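You operate a simulated robot arm through the tools that you are given. There is no shell and no other tool. Be economical: measure what you need, move in short steps, check, and stop when the job is done.

You run a simulated two-armed robot. Do the job below in one go: nothing can be reset, and whatever is moved stays where it is left.

## Task
Switch the feed over from bowl one to bowl two.
Fine: open IN TWO, vent bowl two till water comes, open OUT TWO, then shut IN ONE and OUT ONE.

The check looks at the end state, three seconds after you hand in, the way a careful person would. Anything else that was tipped, shoved, dropped, spilled or broken makes it a failure.

## Robot
Two 7-joint arms with fingered hands on one trunk, on a base that drives. Base frame: it is fixed to the floor where the robot stands at the start and does not move with it; the origin is under the middle of the robot, x ahead of it, y to its left, z up. Lengths are in m, angles in rad, forces in N, time in s.
The left shoulder is at the start at [0.109, 0.125, 1.218], the right one opposite. With the tool pointing down near the work surface each hand reaches from about 0.1 to 0.72 m from the robot's upright axis, wherever it stands, measured 20 degrees to its own side. Places, roughly: black knob [1.1, -0.2, 0.9]; black tank valve [1.2, -1.1, 0.5]; blue inlet valve [0.7, 0.2, 0.7]; bowl two [1.1, 0.1, 0.9]; brown drain valve [1.1, -0.9, 0.5]; green inlet valve [0.8, 0, 0.6]; grey outlet valve [0.9, -0.1, 0.6]; pale blue valve [-0.3, -1.2, 0.5]; red mains valve [1, -0.5, 0.7]; white outlet valve [0.8, 0.1, 0.7]; yellow bypass valve [0.9, -0.3, 0.6]; yellow knob [1.2, -0.8, 1]. Payload 3.7 kg a hand.
The tool frame of a hand sits at the grasp point between the pads (the TCP): z along the fingers, y along the line on which they close. The tips reach 0.025 m beyond it. The gripper opens to 0.088 m. The gripper's body begins 0.029 m behind the TCP. The gripper is a hand of 5 fingers: y runs from the thumb to the fingers, the wrist lies at [-0.013, -0.097, -0.162] in the tool frame, and closing takes about 1.5 s.
Orientation is that of the tool frame in the base frame, as [roll, pitch, yaw] about the fixed x, y, z axes, in that order (R = Rz(yaw) Ry(pitch) Rx(roll)). With the fingers straight down and the wrist toward the robot, the tool's x, y and z point along [0, 1, 0], [1, 0, 0] and [0, 0, -1] of the base frame.

## Interface
- The arms move only by the tool drive_tool. It takes "left_increments", "right_increments" or both (then of equal length, played together; a hand with none holds still); each is a list of rows, each an object (a shift or turn left out is 0, a gripper value left out holds the last) with "offset": the shift along the base's x, y, z in units of 40 mm (1.0 is 40 mm), a list of three; "angular": the turn, a rotation vector about the base's x, y, z in units of 5 degrees (1.0 is 5 degrees), a list of three; "fingers": the finger opening in m, from 0 to 0.088. In form: [{"offset": [tx, ty, tz], "angular": [ax, ay, az], "fingers": fingers}, ...]. A call has 1 to 10 rows; each row shifts and turns the commanded pose from where the row before left it. A call with a number of a shift or a turn outside -1 to 1 is refused whole. Rows are played at 5 a second. More than 0.05 m and 0.15 rad between two rows, or a gripper value outside its range, and nothing of the call is played. Where a pose cannot be reached the arm comes as near as it can. A force on the tool above 40 N (or 10 N above the force at the start of the call, whichever is more), or a blocked arm, ends the call early, and 0.2 s more pass. The fingers move at their own pace (about 0.045 m/s each) and stop on an object; they squeeze with about 26 N. The grip force told is the motor's: it shows also when the fingers shut on nothing. Time passes only in rows, and 0.2 s behind the last, so rows that do not move let the fingers close. It gives the time, the measured TCP pose, the force on the tool (base axes), the opening and the grip force at its end, in the units of the frame above (readings bear some noise), with the torque about the TCP (base axes, N m) and any sound that the robot's microphone picked up, and new pictures: "pictures" is both (left out), scene, wrist or none (wrist: the cameras of the hands that moved).
- Cameras (640 x 400 px; columns grow to the right, rows downward): "scene" is now at [0.1866, 0.0009, 1.3314]; the picture's right is [0.01, -1.00, 0.00], its down [-0.81, -0.01, -0.58] and it looks along [0.58, 0.00, -0.81] (base axes); focal length 280 px, centre (320, 200). "left" rides on the left gripper at [-0.059, -0.079, -0.105] in its tool frame; the picture's right is [-0.73, -0.32, 0.61], its down [0.62, -0.68, 0.38] and it looks along [0.29, 0.66, 0.70] (tool axes); focal length 234 px, centre (320, 200). "right" rides on the right gripper at [0.059, -0.079, -0.105] in its tool frame; the picture's right is [-0.73, 0.32, -0.61], its down [-0.62, -0.68, 0.38] and it looks along [-0.29, 0.66, 0.70] (tool axes); focal length 234 px, centre (320, 200). There is no depth. A picture from a camera that has moved, and an enlarged one, comes with that camera's place and axes in the base frame and with its lens.
- slide_trunk(by): slides the trunk up (or, below 0, down) by that many m; the arms and the scene camera ride with it, the base frame stays. It gives what a move gives, with no picture.
- base_move(legs): drives the robot by 1 to 6 legs, each [ahead, left, turn to the left] in m, m and rad, along the robot's own axes; the way and the turn of a leg run together, so that a leg with both is an arc; at most 1.5 m and 3.142 rad a leg. The arms and the cameras ride along, it lands a little off, and it stops where it bumps. It gives what a move gives, and a new picture of the scene camera.
- preshape(shape, hand): the hand has 5 fingers and takes this shape, open, in about a second: jaw (thumb against the fingers, like two jaws); tri (thumb and two fingers); tip (a fingertip pinch); poke (one finger out to press); point (the index stretched); flat (the hand flat); cup (the hand cupped); fist (a fist). The gripper value then closes the fingers along that shape, each until it touches; the sizes above hold for jaw. It gives what a move gives, with no picture.
- turn_head(pan, tilt): turns the head with the scene camera to pan (to the left, within 1.396 rad either way) and tilt (down, from -0.506 to 1.204), counted from straight ahead of the robot. It gives what a move gives, and a new picture of the scene camera.
- inspect(camera, box): a new picture of the part [left, top, right, bottom] of that camera's present view, enlarged. No time passes.
- sign_off(): hands the job in; it is judged then, once.

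Work in short steps. Places have to be worked out from the pictures, the camera data and where the tool is seen: move nearer, look again, correct. Check each grasp and each placing, and mend what went wrong. You have 120 turns and 260 pictures in all, those below and enlarged ones among them. Open the grippers and draw the arms clear of the work before you hand the job in, unless the task says otherwise; then end with one line.

The tools are called by a JSON object that holds its "api" and its "payload". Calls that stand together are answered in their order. drive_tool: Moves the arms, as the interface text tells. Its arguments: {"type":"object","properties":{"left_increments":{"type":"array","items":{"type":"object","properties":{"offset":{"type":"array","items":{"type":"number"}},"angular":{"type":"array","items":{"type":"number"}},"fingers":{"type":"number"}}}},"right_increments":{"type":"array","items":{"type":"object","properties":{"offset":{"type":"array","items":{"type":"number"}},"angular":{"type":"array","items":{"type":"number"}},"fingers":{"type":"number"}}}},"pictures":{"type":"string","enum":["both","scene","wrist","none"]}},"required":[]} The other tools are called the same way: slide_trunk (by) slides the trunk up or down; preshape (shape, hand) gives the hand a shape; base_move (legs) drives the base; turn_head (pan, tilt) turns the head that bears the scene camera; inspect (camera, box) takes an enlarged picture of a part of a camera's view; sign_off () hands the job in.

At the start:

```text
time: 0.0
left_ee_pos: [0.4306, 0.1634, 0.9094]
left_ee_rot: [-3.142, 0.0, 1.57]
left_ft_force: [0.4, -0.1, 0.8]
left_ft_torque: [-0.02, 0.01, -0.01]
left_gripper_width: 0.0878
left_gripper_force: 0.0
left_shape: jaw
right_ee_pos: [0.5691, -0.1799, 0.8595]
right_ee_rot: [3.141, 0.001, 1.57]
right_ft_force: [0.0, -0.2, 0.2]
right_ft_torque: [-0.01, 0.0, 0.01]
right_gripper_width: 0.0879
right_gripper_force: 0.0
right_shape: jaw
trunk travel left (down, up): [-0.237, 0.178]
robot x, y, heading: [-0.0021, 0.0004, 0.001]
head pan, tilt: [0.007, 0.949]
```

scene: 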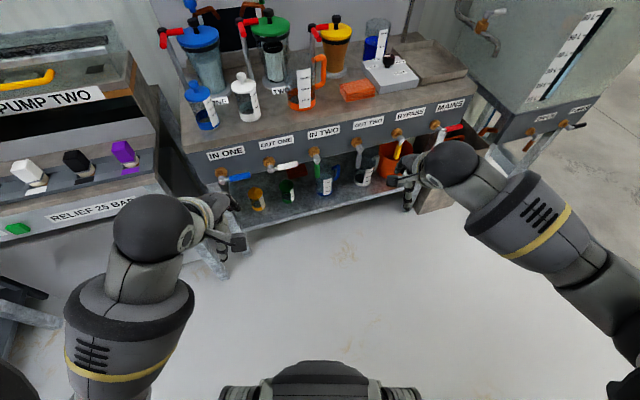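
right: 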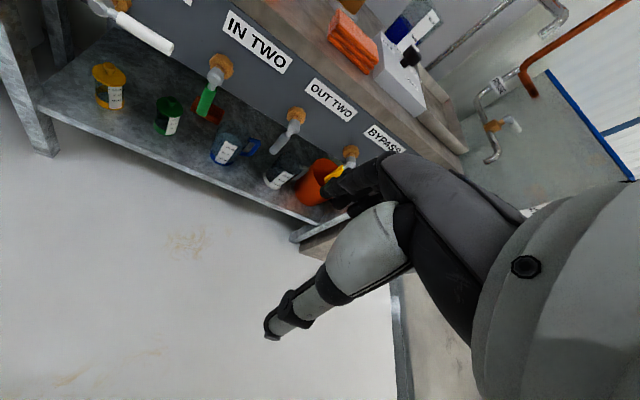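
left: 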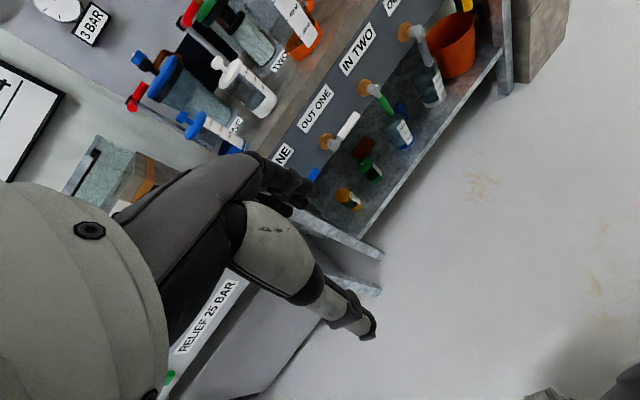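

I'll look closer at the valves and bowls before moving anything.

{"api": "inspect", "payload": {"camera": "scene", "box": [180, 80, 480, 220]}}

{"api": "inspect", "payload": {"camera": "scene", "box": [150, 0, 420, 140]}}

{"api": "turn_head", "payload": {"pan": 0.0, "tilt": 0.45}}

```text
2.13 times, centred on (330, 150) of scene
camera zoom: at [0.1866, 0.0009, 1.3314], right [0.01, -1.0, 0.0], down [-0.81, -0.01, -0.58], along [0.58, 0.0, -0.81], focal length 598 px, centre (299, 307)
```

zoom: 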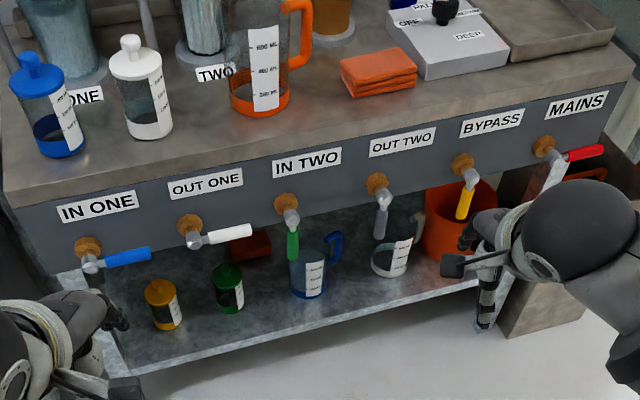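

```text
2.37 times, centred on (285, 70) of scene
camera zoom: at [0.1866, 0.0009, 1.3314], right [0.01, -1.0, 0.0], down [-0.81, -0.01, -0.58], along [0.58, 0.0, -0.81], focal length 665 px, centre (403, 508)
```

zoom: 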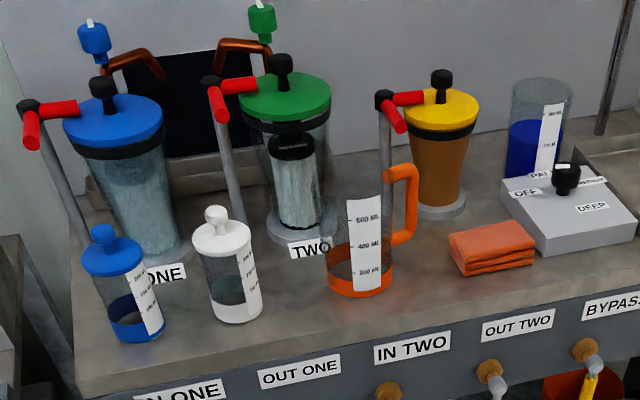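

```text
time: 0.9
left_ee_pos: [0.4307, 0.1632, 0.9098]
left_ee_rot: [3.141, -0.001, 1.571]
left_ft_force: [0.0, -0.3, 0.5]
left_ft_torque: [0.0, 0.02, 0.01]
left_gripper_width: 0.0875
left_gripper_force: 0.0
left_shape: jaw
right_ee_pos: [0.5709, -0.1796, 0.8591]
right_ee_rot: [-3.141, 0.0, 1.571]
right_ft_force: [0.4, -0.1, 0.0]
right_ft_torque: [0.02, -0.01, 0.04]
right_gripper_width: 0.0876
right_gripper_force: 0.0
right_shape: jaw
trunk travel left (down, up): [-0.237, 0.178]
robot x, y, heading: [0.0018, 0.0006, 0.001]
head pan, tilt: [0.0, 0.45]
camera scene: at [0.2058, 0.0003, 1.3733], right [0.0, -1.0, 0.0], down [-0.44, 0.0, -0.9], along [0.9, 0.0, -0.44], focal length 280 px, centre (320, 200)
```

scene: 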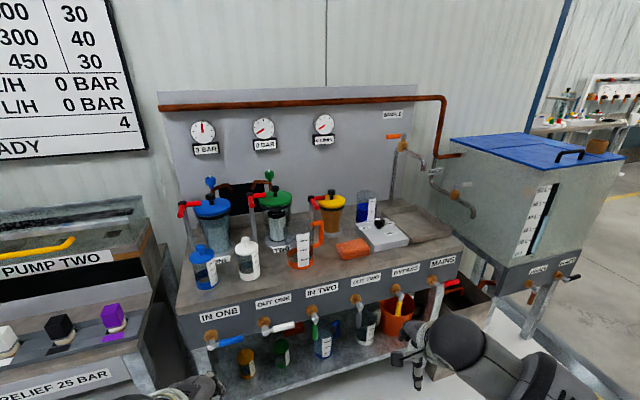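

The line valves seem to read: horizontal = open, hanging = shut. I'll zoom on the bowls, gauges and the valves for details.

{"api": "inspect", "payload": {"camera": "scene", "box": [160, 165, 420, 295]}}

{"api": "inspect", "payload": {"camera": "scene", "box": [160, 80, 420, 200]}}

{"api": "inspect", "payload": {"camera": "scene", "box": [190, 270, 470, 400]}}

{"api": "turn_head", "payload": {"pan": 0.7, "tilt": 0.2}}

```text
2.46 times, centred on (290, 230) of scene
camera zoom: at [0.2058, 0.0003, 1.3733], right [0.0, -1.0, 0.0], down [-0.44, 0.0, -0.9], along [0.9, 0.0, -0.44], focal length 690 px, centre (394, 126)
```

zoom: 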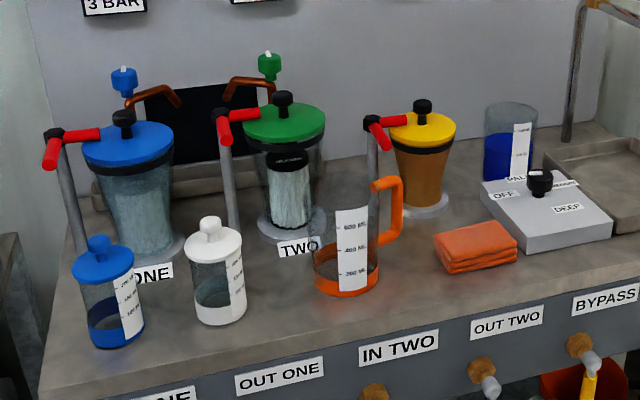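

```text
2.46 times, centred on (290, 140) of scene
camera zoom: at [0.2058, 0.0003, 1.3733], right [0.0, -1.0, 0.0], down [-0.44, 0.0, -0.9], along [0.9, 0.0, -0.44], focal length 690 px, centre (394, 348)
```

zoom: 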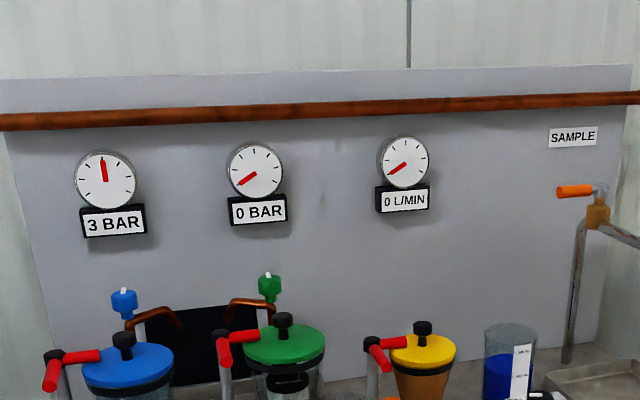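

```text
2.29 times, centred on (330, 335) of scene
camera zoom: at [0.2058, 0.0003, 1.3733], right [0.0, -1.0, 0.0], down [-0.44, 0.0, -0.9], along [0.9, 0.0, -0.44], focal length 641 px, centre (297, -109)
```

zoom: 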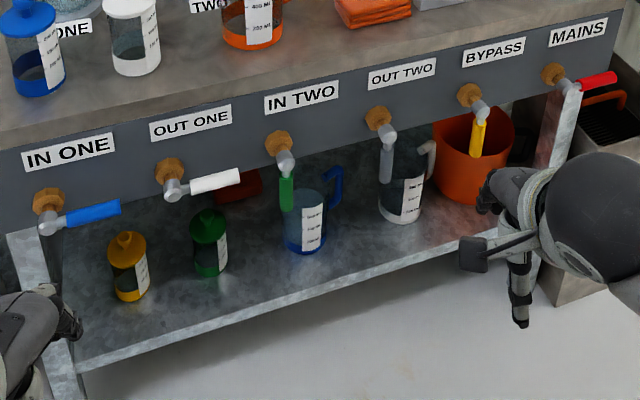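

```text
time: 2.0
left_ee_pos: [0.4313, 0.1642, 0.9097]
left_ee_rot: [3.141, 0.001, 1.571]
left_ft_force: [-0.6, -0.8, 0.9]
left_ft_torque: [-0.04, 0.0, 0.02]
left_gripper_width: 0.0878
left_gripper_force: 0.1
left_shape: jaw
right_ee_pos: [0.5694, -0.1795, 0.8604]
right_ee_rot: [3.141, 0.002, 1.57]
right_ft_force: [0.6, 0.4, -0.5]
right_ft_torque: [0.0, -0.01, -0.02]
right_gripper_width: 0.0878
right_gripper_force: 0.0
right_shape: jaw
trunk travel left (down, up): [-0.237, 0.178]
robot x, y, heading: [0.0024, -0.0006, -0.002]
head pan, tilt: [0.7, 0.201]
camera scene: at [0.1852, 0.0603, 1.3966], right [0.64, -0.77, 0.0], down [-0.15, -0.13, -0.98], along [0.75, 0.63, -0.2], focal length 280 px, centre (320, 200)
```

scene: 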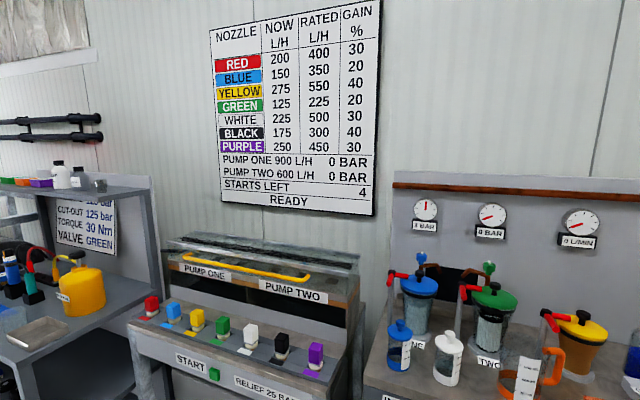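

Let me look straight at bowl two at higher zoom to identify its vent.

{"api": "turn_head", "payload": {"pan": 0.15, "tilt": 0.5}}

{"api": "inspect", "payload": {"camera": "scene", "box": [260, 140, 380, 220]}}

{"api": "inspect", "payload": {"camera": "scene", "box": [230, 240, 390, 350]}}

```text
time: 3.0
left_ee_pos: [0.4309, 0.163, 0.9094]
left_ee_rot: [3.142, 0.001, 1.57]
left_ft_force: [0.2, -0.2, 0.2]
left_ft_torque: [0.01, -0.02, -0.03]
left_gripper_width: 0.0878
left_gripper_force: 0.0
left_shape: jaw
right_ee_pos: [0.5689, -0.179, 0.8606]
right_ee_rot: [-3.141, 0.001, 1.572]
right_ft_force: [0.3, -0.2, -0.5]
right_ft_torque: [-0.01, 0.02, -0.02]
right_gripper_width: 0.0877
right_gripper_force: 0.1
right_shape: jaw
trunk travel left (down, up): [-0.237, 0.178]
robot x, y, heading: [0.0011, 0.0007, -0.001]
head pan, tilt: [0.15, 0.499]
camera scene: at [0.2038, 0.014, 1.369], right [0.15, -0.99, 0.0], down [-0.47, -0.07, -0.88], along [0.87, 0.13, -0.48], focal length 280 px, centre (320, 200)
```

scene: 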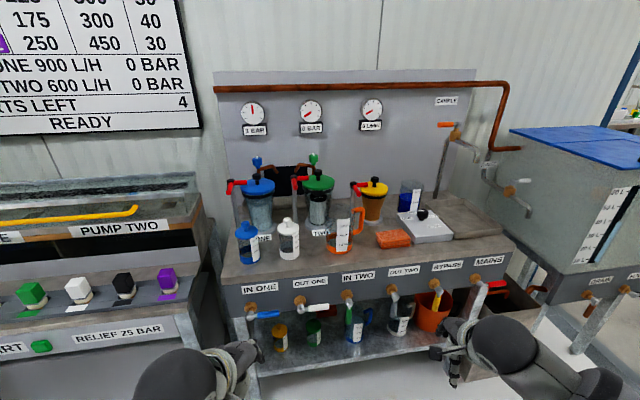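

```text
5.00 times, centred on (320, 180) of scene
camera zoom: at [0.2038, 0.014, 1.369], right [0.15, -0.99, 0.0], down [-0.47, -0.07, -0.88], along [0.87, 0.13, -0.48], focal length 1403 px, centre (320, 300)
```

zoom: 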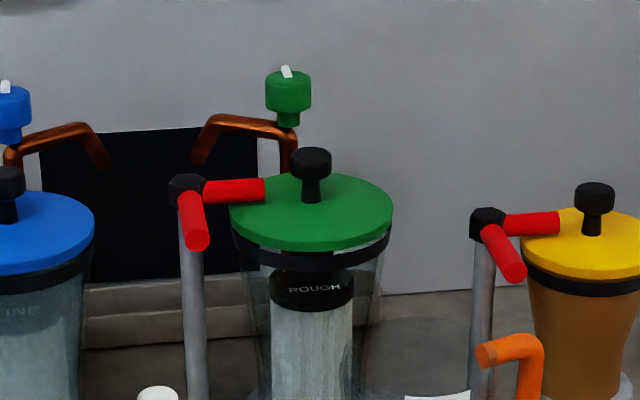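

```text
3.64 times, centred on (310, 295) of scene
camera zoom: at [0.2038, 0.014, 1.369], right [0.15, -0.99, 0.0], down [-0.47, -0.07, -0.88], along [0.87, 0.13, -0.48], focal length 1020 px, centre (356, -146)
```

zoom: 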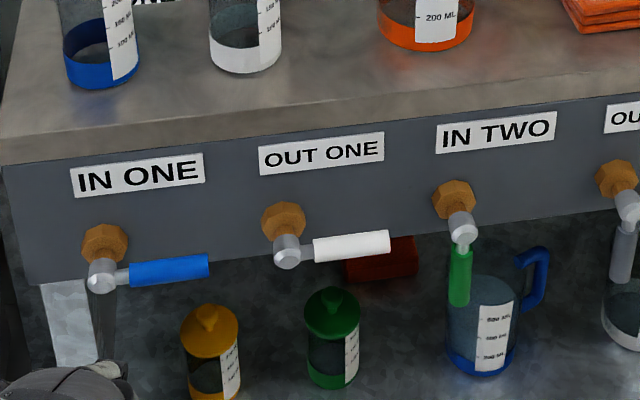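

The bench front is turned about 0.32 rad from me (valve hubs run along (0.32,-0.95), z≈0.69, ~0.15 m apart). Horizontal handle = open, hanging = shut; the green cap with the white pointer behind bowl two looks like the vent. I'll square up to the bench and step right.

{"api": "base_move", "payload": {"legs": [[0, 0, 0.323], [0, -0.3, 0], [0.1, 0, 0]]}}

{"api": "inspect", "payload": {"camera": "left", "box": [0, 0, 640, 400]}}

{"api": "inspect", "payload": {"camera": "right", "box": [0, 0, 640, 400]}}

```text
time: 8.0
left_ee_pos: [0.548, 0.0348, 0.9105]
left_ee_rot: [-3.14, 0.0, 1.894]
left_ft_force: [0.7, 0.4, 0.1]
left_ft_torque: [0.0, 0.02, 0.01]
left_gripper_width: 0.0879
left_gripper_force: 0.0
left_shape: jaw
right_ee_pos: [0.7887, -0.2453, 0.8596]
right_ee_rot: [-3.14, 0.001, 1.896]
right_ft_force: [0.6, 0.0, -0.6]
right_ft_torque: [0.03, 0.01, 0.04]
right_gripper_width: 0.0877
right_gripper_force: 0.2
right_shape: jaw
trunk travel left (down, up): [-0.237, 0.178]
robot x, y, heading: [0.1942, -0.2534, 0.323]
head pan, tilt: [0.15, 0.499]
camera scene: at [0.3811, -0.1778, 1.3687], right [0.46, -0.89, 0.0], down [-0.43, -0.22, -0.88], along [0.78, 0.4, -0.48], focal length 280 px, centre (320, 200)
```

scene: 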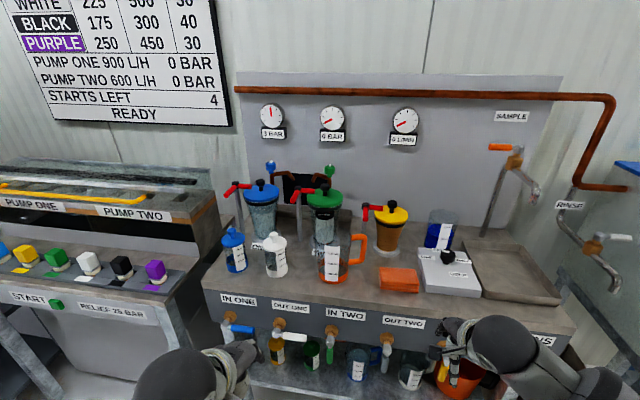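

```text
1.00 times, centred on (320, 200) of left (not enlarged: the box is as wide or as high as the picture)
camera zoom: at [0.4924, -0.0429, 1.0152], right [-0.08, -0.79, -0.61], down [-0.84, 0.38, -0.38], along [0.53, 0.48, -0.7], focal length 234 px, centre (320, 200)
```

zoom: 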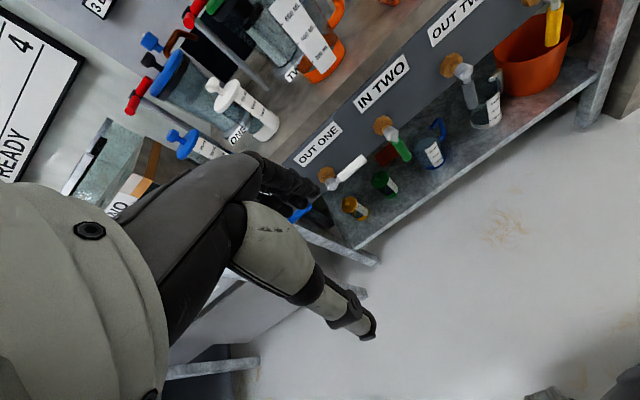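

```text
1.00 times, centred on (320, 200) of right (not enlarged: the box is as wide or as high as the picture)
camera zoom: at [0.696, -0.2145, 0.9639], right [0.54, -0.59, 0.61], down [-0.45, -0.81, -0.38], along [0.71, -0.07, -0.7], focal length 234 px, centre (320, 200)
```

zoom: 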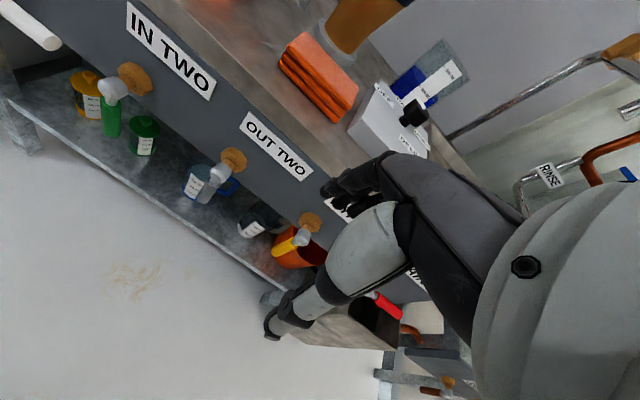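

Now zoom on the vent and spout of bowl two, and on the handles, from this nearer stand.

{"api": "inspect", "payload": {"camera": "scene", "box": [240, 140, 370, 220]}}

{"api": "inspect", "payload": {"camera": "scene", "box": [200, 280, 460, 400]}}

{"api": "inspect", "payload": {"camera": "left", "box": [100, 0, 340, 150]}}

```text
4.92 times, centred on (305, 180) of scene
camera zoom: at [0.3811, -0.1778, 1.3687], right [0.46, -0.89, 0.0], down [-0.43, -0.22, -0.88], along [0.78, 0.4, -0.48], focal length 1381 px, centre (394, 298)
```

zoom: 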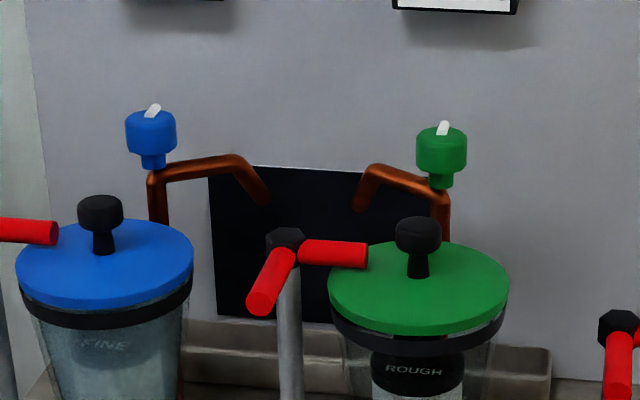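

```text
2.46 times, centred on (330, 340) of scene
camera zoom: at [0.3811, -0.1778, 1.3687], right [0.46, -0.89, 0.0], down [-0.43, -0.22, -0.88], along [0.78, 0.4, -0.48], focal length 690 px, centre (295, -145)
```

zoom: 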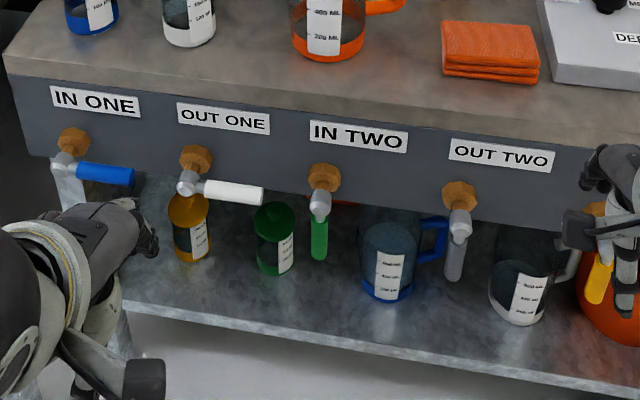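

```text
2.67 times, centred on (220, 75) of left
camera zoom: at [0.4924, -0.0429, 1.0152], right [-0.08, -0.79, -0.61], down [-0.84, 0.38, -0.38], along [0.53, 0.48, -0.7], focal length 624 px, centre (587, 533)
```

zoom: 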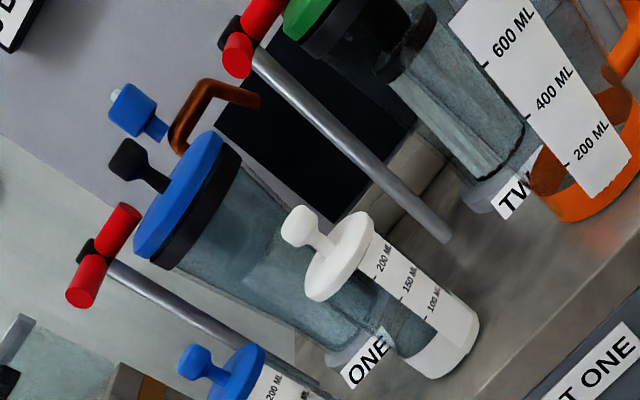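

Vent two sits about (1.15, 0.18, 1.015), with a copper spout over the gutter behind. First the line valves: I'll draw the right hand back and up, pitch the left hand forward, and set it to poke.

{"api": "drive_tool", "payload": {"right_increments": [{"offset": [-0.95, -0.32, 0.3]}, {"offset": [-0.95, -0.32, 0.3]}, {"offset": [-0.95, -0.32, 0.3]}, {"offset": [-0.95, -0.32, 0.3]}, {"offset": [-0.95, -0.32, 0.3]}, {}, {}, {}, {}, {}], "left_increments": [{"angular": [0.317, -0.948, 0]}, {"angular": [0.317, -0.948, 0]}, {"angular": [0.317, -0.948, 0]}, {"angular": [0.317, -0.948, 0]}, {"angular": [0.317, -0.948, 0]}, {"angular": [0.317, -0.948, 0]}, {"angular": [0.317, -0.948, 0]}, {"angular": [0.317, -0.948, 0]}, {"angular": [0.317, -0.948, 0]}, {"angular": [0.317, -0.948, 0]}], "pictures": "none"}}

{"api": "slide_trunk", "payload": {"by": -0.12}}

{"api": "preshape", "payload": {"hand": "left", "shape": "poke"}}

{"api": "drive_tool", "payload": {"left_increments": [{"angular": [0.317, -0.948, 0]}, {"angular": [0.317, -0.948, 0]}, {"angular": [0.317, -0.948, 0]}, {"angular": [0.317, -0.948, 0]}, {"angular": [0.317, -0.948, 0]}, {"angular": [0.317, -0.948, 0]}], "pictures": "both"}}

```text
time: 10.2
left_ee_pos: [0.5472, 0.0371, 0.9103]
left_ee_rot: [2.266, -0.002, 1.893]
left_ft_force: [0.3, -0.6, 0.5]
left_ft_torque: [0.02, -0.03, -0.01]
left_gripper_width: 0.0876
left_gripper_force: 0.1
left_shape: jaw
right_ee_pos: [0.6309, -0.2989, 0.8912]
right_ee_rot: [-3.141, 0.001, 1.894]
right_ft_force: [0.3, -0.2, -0.6]
right_ft_torque: [0.02, -0.01, 0.02]
right_gripper_width: 0.088
right_gripper_force: 0.1
right_shape: jaw
right hand out of reach, approached as far as the arm can: row 4, 5
trunk travel left (down, up): [-0.237, 0.178]
robot x, y, heading: [0.1865, -0.2543, 0.323]
head pan, tilt: [0.15, 0.499]
```

```text
time: 11.7
left_ee_pos: [0.5466, 0.0376, 0.7901]
left_ee_rot: [2.267, -0.001, 1.895]
left_ft_force: [0.0, -0.2, -0.1]
left_ft_torque: [-0.05, 0.0, -0.02]
left_gripper_width: 0.0878
left_gripper_force: 0.0
left_shape: jaw
right_ee_pos: [0.5938, -0.3107, 0.6804]
right_ee_rot: [-2.767, 0.001, 1.894]
right_ft_force: [-0.6, -1.0, -0.1]
right_ft_torque: [0.01, 0.0, 0.02]
right_gripper_width: 0.088
right_gripper_force: 0.0
right_shape: jaw
trunk travel left (down, up): [-0.117, 0.298]
robot x, y, heading: [0.1901, -0.2577, 0.326]
head pan, tilt: [0.15, 0.499]
```

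```text
time: 12.6
left_ee_pos: [0.5478, 0.0364, 0.7901]
left_ee_rot: [2.268, 0.001, 1.893]
left_ft_force: [0.1, -0.4, 0.3]
left_ft_torque: [0.03, -0.01, 0.01]
left_gripper_width: 0.0001
left_gripper_force: 0.1
left_shape: poke
right_ee_pos: [0.5946, -0.3119, 0.6791]
right_ee_rot: [-2.765, 0.001, 1.894]
right_ft_force: [1.1, -0.2, 0.0]
right_ft_torque: [-0.01, -0.04, 0.03]
right_gripper_width: 0.0878
right_gripper_force: 0.1
right_shape: jaw
trunk travel left (down, up): [-0.117, 0.298]
robot x, y, heading: [0.1844, -0.2562, 0.325]
head pan, tilt: [0.15, 0.499]
```

```text
time: 14.0
left_ee_pos: [0.5477, 0.0357, 0.7895]
left_ee_rot: [1.745, 0.001, 1.895]
left_ft_force: [0.1, 0.6, -0.1]
left_ft_torque: [0.02, 0.02, 0.01]
left_gripper_width: 0.0
left_gripper_force: 0.1
left_shape: poke
right_ee_pos: [0.5942, -0.311, 0.6796]
right_ee_rot: [-2.764, 0.002, 1.894]
right_ft_force: [-0.3, 0.0, -0.2]
right_ft_torque: [0.0, 0.02, 0.01]
right_gripper_width: 0.0877
right_gripper_force: 0.0
right_shape: jaw
trunk travel left (down, up): [-0.117, 0.298]
robot x, y, heading: [0.1932, -0.2557, 0.326]
head pan, tilt: [0.15, 0.499]
camera scene: at [0.5016, -0.1374, 1.2349], right [0.46, -0.89, 0.0], down [-0.43, -0.22, -0.88], along [0.78, 0.4, -0.48], focal length 280 px, centre (320, 200)
camera left: at [0.4555, -0.0552, 0.7311], right [0.74, -0.52, -0.42], down [0.05, 0.67, -0.74], along [0.67, 0.53, 0.53], focal length 234 px, centre (320, 200)
```

scene: 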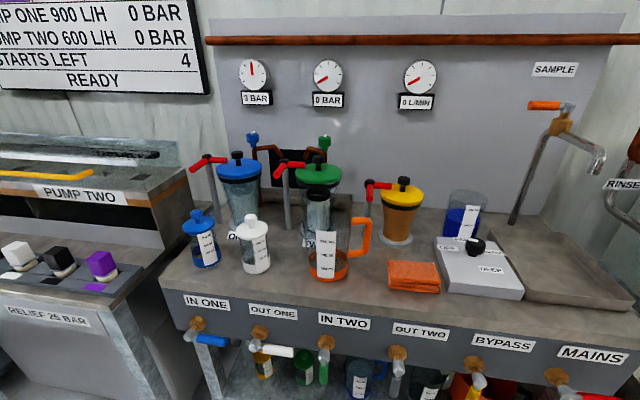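
left: 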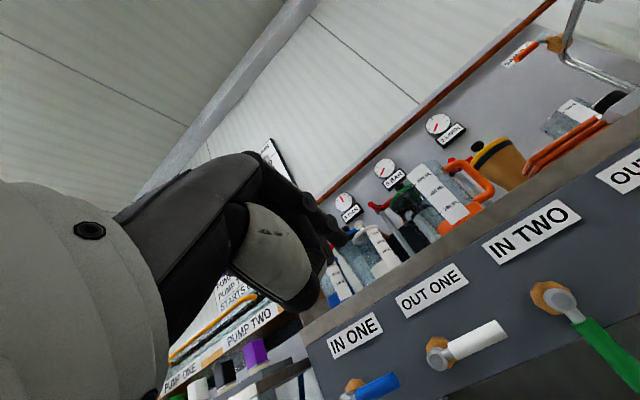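

I need the head lower to see the hand and the green handle together.

{"api": "turn_head", "payload": {"pan": 0.1, "tilt": 1.0}}

{"api": "inspect", "payload": {"camera": "left", "box": [200, 120, 400, 320]}}

```text
time: 14.9
left_ee_pos: [0.5473, 0.0345, 0.7895]
left_ee_rot: [1.746, 0.001, 1.893]
left_ft_force: [-0.2, 0.1, 0.8]
left_ft_torque: [0.01, 0.01, 0.0]
left_gripper_width: 0.0002
left_gripper_force: 0.1
left_shape: poke
right_ee_pos: [0.5947, -0.3101, 0.68]
right_ee_rot: [-2.766, -0.001, 1.892]
right_ft_force: [0.6, -0.2, 0.2]
right_ft_torque: [0.01, 0.01, 0.03]
right_gripper_width: 0.0875
right_gripper_force: 0.1
right_shape: jaw
trunk travel left (down, up): [-0.117, 0.298]
robot x, y, heading: [0.1883, -0.2591, 0.322]
head pan, tilt: [0.099, 1.0]
camera scene: at [0.4841, -0.1504, 1.1939], right [0.41, -0.91, 0.0], down [-0.77, -0.34, -0.54], along [0.49, 0.22, -0.84], focal length 280 px, centre (320, 200)
```

scene: 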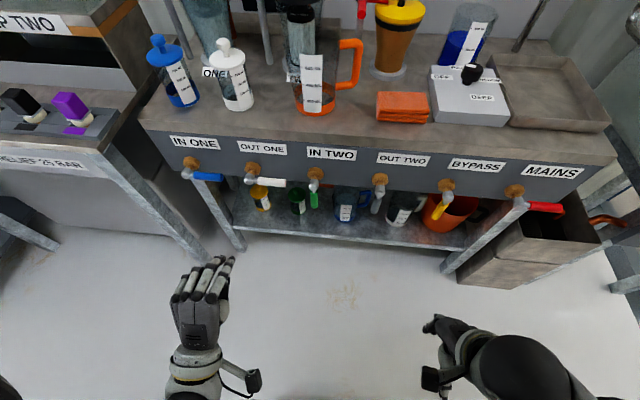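

```text
2.00 times, centred on (300, 220) of left
camera zoom: at [0.4554, -0.0554, 0.7313], right [0.74, -0.52, -0.42], down [0.05, 0.67, -0.74], along [0.67, 0.53, 0.52], focal length 468 px, centre (360, 160)
```

zoom: 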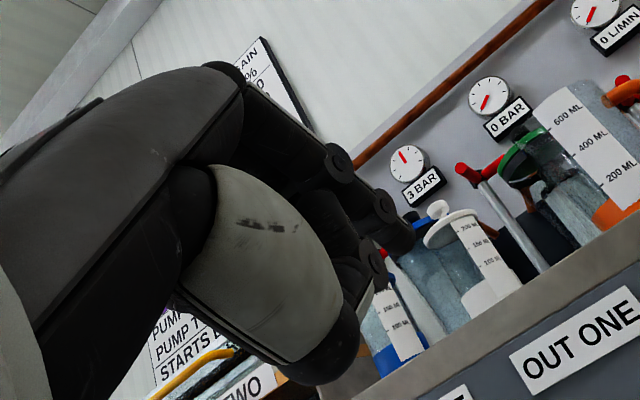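

{"api": "inspect", "payload": {"camera": "scene", "box": [150, 240, 280, 340]}}

{"api": "inspect", "payload": {"camera": "scene", "box": [160, 120, 480, 260]}}

```text
4.00 times, centred on (215, 290) of scene
camera zoom: at [0.4841, -0.1504, 1.1939], right [0.41, -0.91, 0.0], down [-0.77, -0.34, -0.54], along [0.49, 0.22, -0.84], focal length 1122 px, centre (740, -160)
```

zoom: 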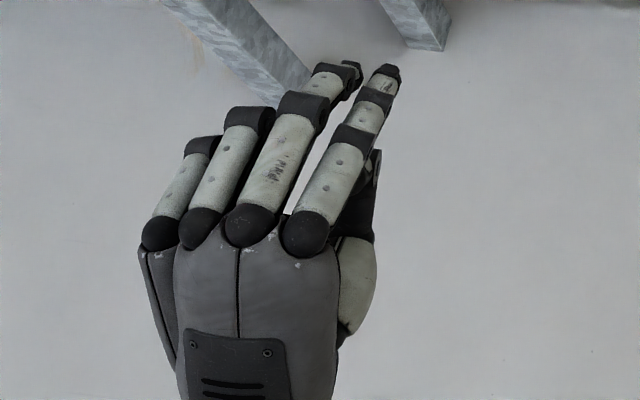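

```text
2.00 times, centred on (320, 190) of scene
camera zoom: at [0.4841, -0.1504, 1.1939], right [0.41, -0.91, 0.0], down [-0.77, -0.34, -0.54], along [0.49, 0.22, -0.84], focal length 561 px, centre (320, 220)
```

zoom: 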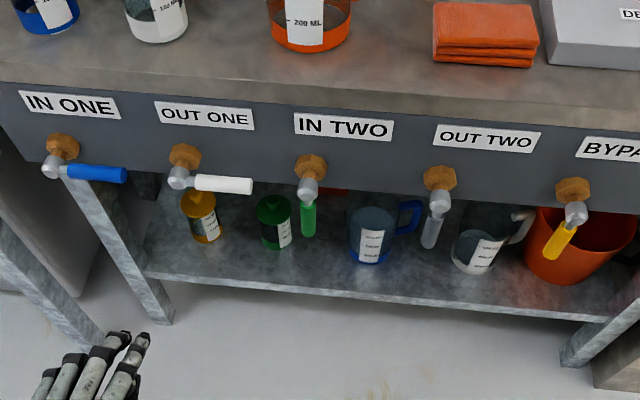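

The left index is the outstretched finger, palm down. Green handle: axis at about (0.813, 0.013, 0.687), hanging to z≈0.58. I'll lower the hand, level it and bring it part-way to the left side of the green handle.

{"api": "drive_tool", "payload": {"left_increments": [{"offset": [0.087, -0.26, -0.9], "angular": [0.317, -0.948, 0]}, {"offset": [0.087, -0.26, -0.9], "angular": [0.317, -0.948, 0]}, {"offset": [0.087, -0.26, -0.9]}, {"offset": [0.087, -0.26, -0.9]}, {"offset": [0.087, -0.26, -0.9]}, {"offset": [0.948, 0.317, 0]}, {"offset": [0.948, 0.317, 0]}, {"offset": [0.948, 0.317, 0]}, {"offset": [0.948, 0.317, 0]}], "pictures": "both"}}

```text
time: 16.0
left_ee_pos: [0.5315, 0.0056, 0.741]
left_ee_rot: [1.381, -0.028, 1.934]
left_ft_force: [0.3, -0.2, -0.2]
left_ft_torque: [-0.04, 0.02, 0.0]
left_gripper_width: 0.0001
left_gripper_force: 0.0
left_shape: poke
right_ee_pos: [0.5857, -0.3179, 0.6864]
right_ee_rot: [-2.783, -0.005, 1.893]
right_ft_force: [-0.8, -0.9, 0.0]
right_ft_torque: [0.05, -0.04, -0.02]
right_gripper_width: 0.0876
right_gripper_force: 0.0
right_shape: jaw
trunk travel left (down, up): [-0.117, 0.298]
robot x, y, heading: [0.1888, -0.2528, 0.32]
head pan, tilt: [0.099, 1.0]
stopped in row 5 (left hand): the arm was blocked; the commanded pose is now the measured one
camera scene: at [0.4675, -0.1634, 1.2002], right [0.41, -0.91, 0.0], down [-0.76, -0.34, -0.56], along [0.51, 0.23, -0.83], focal length 280 px, centre (320, 200)
camera left: at [0.4696, -0.0765, 0.6423], right [0.87, -0.44, -0.22], down [0.25, 0.78, -0.58], along [0.43, 0.45, 0.78], focal length 234 px, centre (320, 200)
```

scene: 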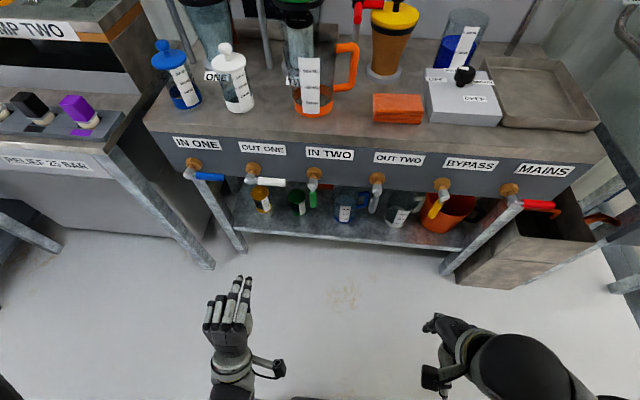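
left: 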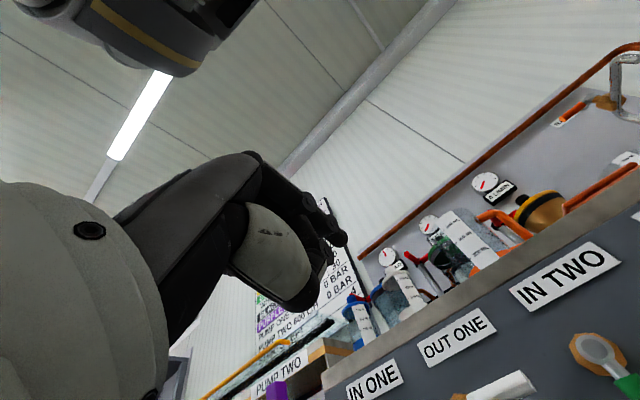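

The arm folded too close to the body and blocked. I'll move forward first, tipping the fingers level again, then down.

{"api": "drive_tool", "payload": {"left_increments": [{"offset": [0.948, 0.317, 0], "angular": [-0.317, 0.948, -0.4]}, {"offset": [0.948, 0.317, 0], "angular": [-0.317, 0.948, -0.4]}, {"offset": [0.948, 0.317, 0], "angular": [-0.317, 0.948, 0]}, {"offset": [0.2, 0.1, -0.9]}, {"offset": [0.2, 0.1, -0.9]}, {"offset": [0.2, 0.1, -0.9]}], "pictures": "both"}}

```text
time: 17.4
left_ee_pos: [0.688, 0.0609, 0.6359]
left_ee_rot: [1.632, -0.019, 1.856]
left_ft_force: [-0.1, 0.2, 0.9]
left_ft_torque: [0.01, -0.02, -0.03]
left_gripper_width: 0.0
left_gripper_force: 0.0
left_shape: poke
right_ee_pos: [0.5931, -0.3121, 0.6862]
right_ee_rot: [-2.778, -0.005, 1.893]
right_ft_force: [0.6, -0.4, 0.1]
right_ft_torque: [0.01, 0.01, -0.01]
right_gripper_width: 0.0877
right_gripper_force: 0.0
right_shape: jaw
trunk travel left (down, up): [-0.117, 0.298]
robot x, y, heading: [0.1892, -0.2594, 0.323]
head pan, tilt: [0.099, 1.0]
camera scene: at [0.4775, -0.157, 1.199], right [0.41, -0.91, 0.0], down [-0.77, -0.34, -0.54], along [0.5, 0.23, -0.84], focal length 280 px, centre (320, 200)
camera left: at [0.5992, -0.0226, 0.5621], right [0.76, -0.53, -0.37], down [0.15, 0.71, -0.69], along [0.63, 0.47, 0.62], focal length 234 px, centre (320, 200)
```

scene: 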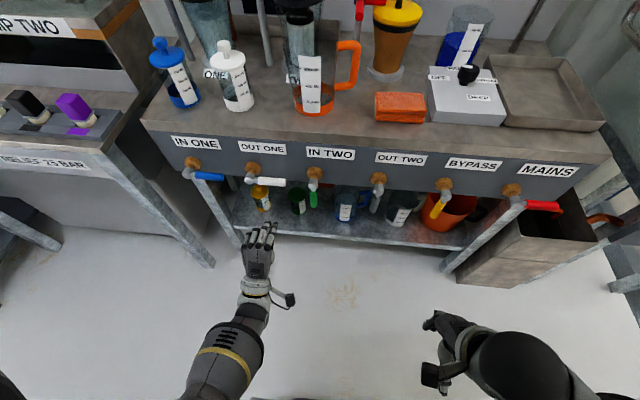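
left: 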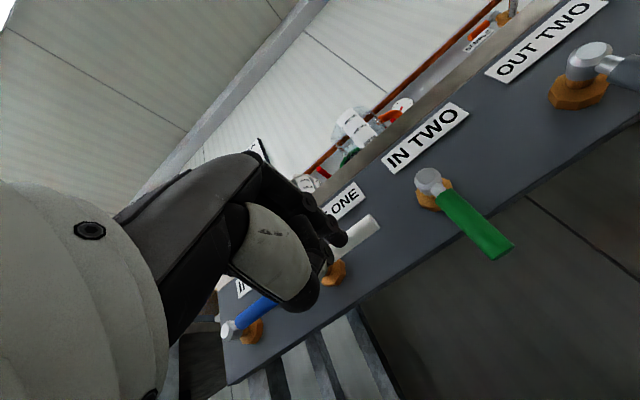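

Triangulation agrees (handle bottom ≈ (0.813, 0.014, 0.59)). Go to the start point just left of the green handle.

{"api": "drive_tool", "payload": {"left_increments": [{"offset": [0.8, -0.03, -0.3]}, {"offset": [0.9, -0.03, -0.2]}, {"offset": [0.85, -0.03, -0.1]}, {}], "pictures": "both"}}

{"api": "inspect", "payload": {"camera": "scene", "box": [220, 150, 380, 250]}}

```text
time: 18.4
left_ee_pos: [0.7784, 0.0573, 0.5937]
left_ee_rot: [1.679, -0.016, 1.854]
left_ft_force: [-1.1, 0.3, 0.2]
left_ft_torque: [0.01, 0.02, 0.02]
left_gripper_width: 0.0002
left_gripper_force: 0.1
left_shape: poke
left hand out of reach, approached as far as the arm can: row 3
right_ee_pos: [0.5925, -0.3102, 0.6805]
right_ee_rot: [-2.763, 0.001, 1.894]
right_ft_force: [-0.1, 0.1, 0.2]
right_ft_torque: [0.0, 0.0, -0.01]
right_gripper_width: 0.0876
right_gripper_force: 0.0
right_shape: jaw
trunk travel left (down, up): [-0.117, 0.298]
robot x, y, heading: [0.1907, -0.2553, 0.325]
head pan, tilt: [0.099, 1.0]
camera scene: at [0.484, -0.1504, 1.1935], right [0.41, -0.91, 0.0], down [-0.77, -0.34, -0.54], along [0.49, 0.22, -0.84], focal length 280 px, centre (320, 200)
camera left: at [0.6877, -0.0279, 0.5266], right [0.75, -0.53, -0.4], down [0.12, 0.7, -0.71], along [0.65, 0.48, 0.58], focal length 234 px, centre (320, 200)
```

scene: 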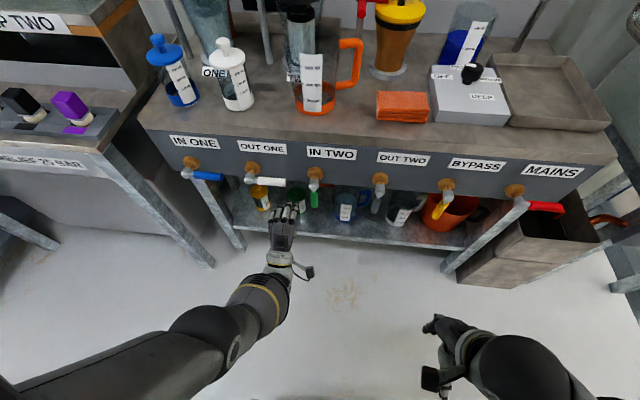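
left: 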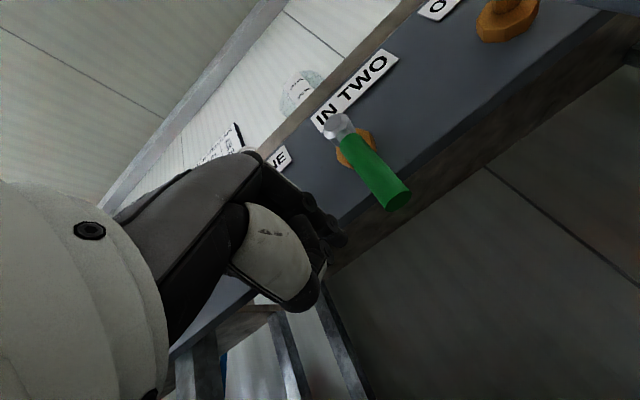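

```text
4.00 times, centred on (300, 200) of scene
camera zoom: at [0.484, -0.1504, 1.1935], right [0.41, -0.91, 0.0], down [-0.77, -0.34, -0.54], along [0.49, 0.22, -0.84], focal length 1122 px, centre (400, 200)
```

zoom: 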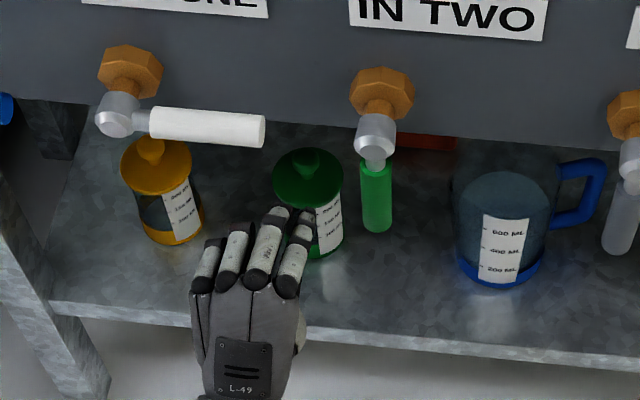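

The arm is at the end of its reach. Draw the hand back 0.09, drive the base ahead 0.1.

{"api": "drive_tool", "payload": {"left_increments": [{"offset": [-0.75, -0.25, 0.15]}, {"offset": [-0.75, -0.25, 0.15]}, {"offset": [-0.75, -0.25, 0.15]}, {}], "pictures": "none"}}

{"api": "base_move", "payload": {"legs": [[0.1, 0, 0]]}}

```text
time: 19.4
left_ee_pos: [0.704, 0.0308, 0.6264]
left_ee_rot: [1.641, -0.017, 1.859]
left_ft_force: [0.6, -0.7, 0.8]
left_ft_torque: [0.03, -0.02, 0.02]
left_gripper_width: 0.0
left_gripper_force: 0.0
left_shape: poke
right_ee_pos: [0.5959, -0.3106, 0.6819]
right_ee_rot: [-2.765, 0.0, 1.892]
right_ft_force: [0.1, 0.6, 0.5]
right_ft_torque: [-0.02, 0.01, 0.03]
right_gripper_width: 0.0877
right_gripper_force: 0.0
right_shape: jaw
trunk travel left (down, up): [-0.117, 0.298]
robot x, y, heading: [0.1879, -0.2566, 0.321]
head pan, tilt: [0.099, 1.0]
```

```text
time: 20.5
left_ee_pos: [0.7979, 0.0628, 0.6289]
left_ee_rot: [1.635, -0.018, 1.856]
left_ft_force: [-0.3, -0.5, -0.2]
left_ft_torque: [0.01, 0.03, 0.03]
left_gripper_width: 0.0001
left_gripper_force: 0.1
left_shape: poke
right_ee_pos: [0.6886, -0.2795, 0.6799]
right_ee_rot: [-2.765, -0.002, 1.894]
right_ft_force: [-1.0, -0.6, 0.4]
right_ft_torque: [0.02, -0.03, -0.01]
right_gripper_width: 0.088
right_gripper_force: 0.1
right_shape: jaw
trunk travel left (down, up): [-0.117, 0.298]
robot x, y, heading: [0.2874, -0.2227, 0.321]
head pan, tilt: [0.099, 1.0]
camera scene: at [0.5792, -0.1205, 1.1943], right [0.41, -0.91, 0.0], down [-0.77, -0.34, -0.54], along [0.49, 0.22, -0.84], focal length 280 px, centre (320, 200)
```

scene: 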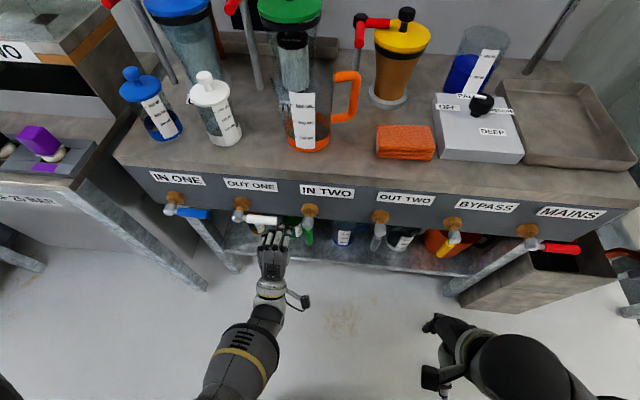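

{"api": "drive_tool", "payload": {"left_increments": [{"offset": [0.0, 0.0, -0.5]}, {}], "pictures": "wrist"}}

{"api": "inspect", "payload": {"camera": "scene", "box": [220, 180, 380, 280]}}

```text
time: 21.1
left_ee_pos: [0.8009, 0.0624, 0.6142]
left_ee_rot: [1.62, -0.016, 1.857]
left_ft_force: [-0.3, -0.2, -0.2]
left_ft_torque: [0.0, 0.01, 0.03]
left_gripper_width: 0.0
left_gripper_force: 0.1
left_shape: poke
right_ee_pos: [0.687, -0.2797, 0.6804]
right_ee_rot: [-2.766, -0.001, 1.893]
right_ft_force: [0.0, 0.1, -0.2]
right_ft_torque: [0.0, 0.0, 0.05]
right_gripper_width: 0.0879
right_gripper_force: 0.0
right_shape: jaw
trunk travel left (down, up): [-0.117, 0.298]
robot x, y, heading: [0.2843, -0.225, 0.321]
head pan, tilt: [0.099, 1.0]
camera left: at [0.7129, -0.0211, 0.5397], right [0.77, -0.52, -0.36], down [0.16, 0.71, -0.69], along [0.62, 0.47, 0.63], focal length 234 px, centre (320, 200)
```

left: 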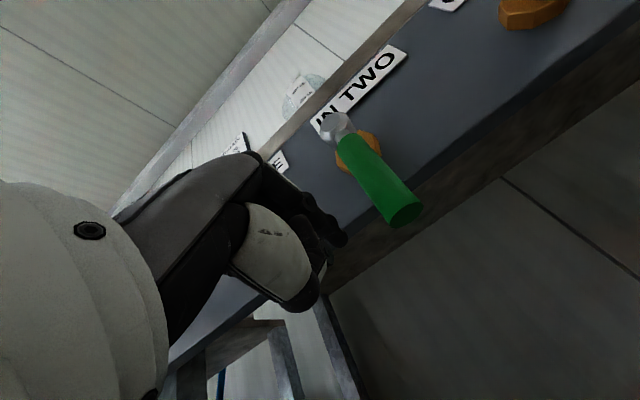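

```text
4.00 times, centred on (300, 230) of scene
camera zoom: at [0.5775, -0.1216, 1.1943], right [0.41, -0.91, 0.0], down [-0.77, -0.34, -0.54], along [0.49, 0.22, -0.84], focal length 1122 px, centre (400, 80)
```

zoom: 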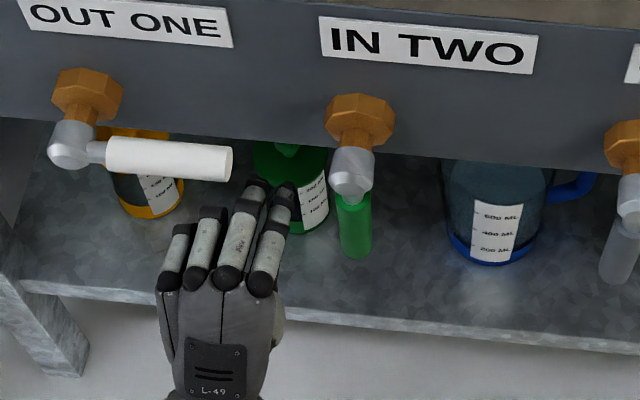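

Index tip sits beside and slightly past the green handle. Start the arc push: right, then up.

{"api": "drive_tool", "payload": {"left_increments": [{"offset": [0.254, -0.758, -0.05]}, {"offset": [0.214, -0.64, -0.05]}, {"offset": [0.206, -0.616, 0.175]}, {}], "pictures": "wrist"}}

{"api": "inspect", "payload": {"camera": "scene", "box": [220, 180, 380, 280]}}

```text
time: 22.1
left_ee_pos: [0.8224, -0.0182, 0.609]
left_ee_rot: [1.642, -0.015, 1.855]
left_ft_force: [-1.7, 0.3, -2.3]
left_ft_torque: [0.01, -0.07, 0.0]
left_gripper_width: 0.0
left_gripper_force: 0.0
left_shape: poke
right_ee_pos: [0.6879, -0.2786, 0.6785]
right_ee_rot: [-2.761, -0.001, 1.894]
right_ft_force: [0.6, -0.5, 0.5]
right_ft_torque: [-0.03, 0.04, 0.01]
right_gripper_width: 0.0877
right_gripper_force: 0.1
right_shape: jaw
trunk travel left (down, up): [-0.117, 0.298]
robot x, y, heading: [0.289, -0.2233, 0.322]
head pan, tilt: [0.099, 1.0]
camera left: at [0.7336, -0.1027, 0.5368], right [0.76, -0.53, -0.38], down [0.14, 0.7, -0.7], along [0.63, 0.48, 0.61], focal length 234 px, centre (320, 200)
```

left: 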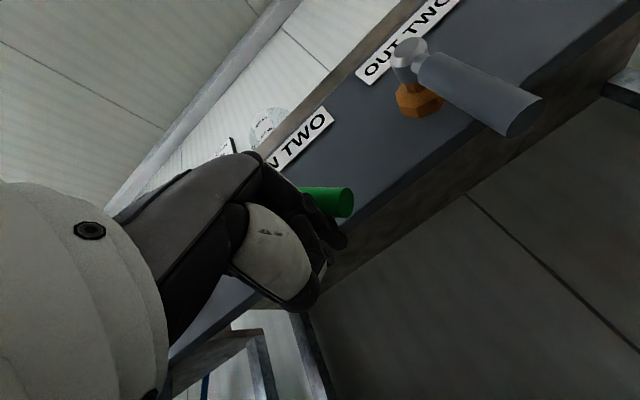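

```text
4.00 times, centred on (300, 230) of scene
camera zoom: at [0.579, -0.1187, 1.1931], right [0.41, -0.91, 0.0], down [-0.77, -0.34, -0.54], along [0.49, 0.22, -0.84], focal length 1122 px, centre (400, 80)
```

zoom: 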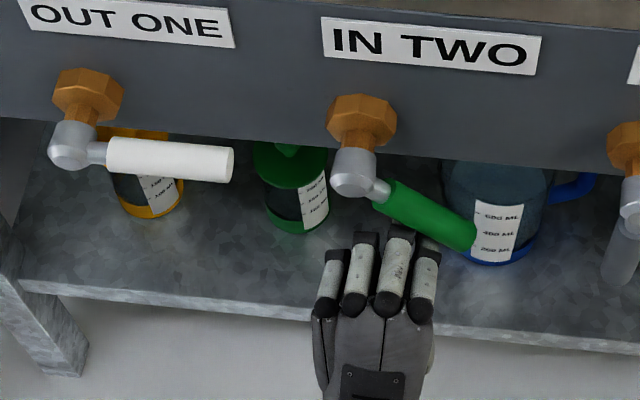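

It moves nicely, about half way already. Continue the lift to horizontal.

{"api": "drive_tool", "payload": {"left_increments": [{"offset": [0.1, -0.3, 0.45]}, {"offset": [0.08, -0.22, 0.5]}, {"offset": [0.04, -0.119, 0.4]}, {"offset": [0, 0, 0.2]}, {}], "pictures": "wrist"}}

{"api": "inspect", "payload": {"camera": "scene", "box": [220, 180, 380, 280]}}

```text
time: 23.2
left_ee_pos: [0.8254, -0.0439, 0.6608]
left_ee_rot: [1.67, -0.023, 1.851]
left_ft_force: [-14.4, -4.3, -20.5]
left_ft_torque: [-0.09, -0.1, 0.06]
left_gripper_width: 0.0001
left_gripper_force: 0.0
left_shape: poke
right_ee_pos: [0.6883, -0.2802, 0.6799]
right_ee_rot: [-2.762, 0.0, 1.894]
right_ft_force: [0.6, -0.8, -0.9]
right_ft_torque: [0.0, -0.04, -0.04]
right_gripper_width: 0.0877
right_gripper_force: 0.1
right_shape: jaw
trunk travel left (down, up): [-0.117, 0.298]
robot x, y, heading: [0.2821, -0.2242, 0.317]
head pan, tilt: [0.099, 1.0]
stopped in row 5 (left hand): the force on the tool passed its limit at 43 N (the readings are from after the stop); the commanded pose is now the measured one
camera left: at [0.7345, -0.1289, 0.5917], right [0.75, -0.53, -0.4], down [0.13, 0.7, -0.7], along [0.65, 0.47, 0.59], focal length 234 px, centre (320, 200)
```

left: 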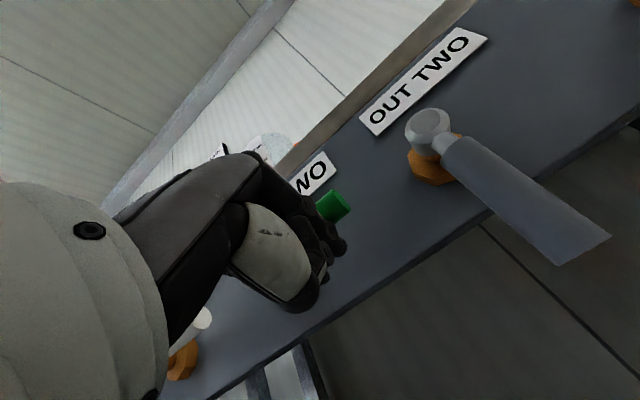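

```text
4.00 times, centred on (300, 230) of scene
camera zoom: at [0.5779, -0.1191, 1.194], right [0.41, -0.91, 0.0], down [-0.77, -0.34, -0.54], along [0.49, 0.22, -0.84], focal length 1122 px, centre (400, 80)
```

zoom: 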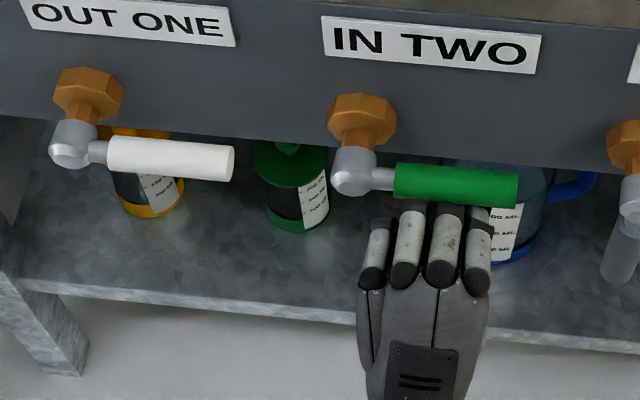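

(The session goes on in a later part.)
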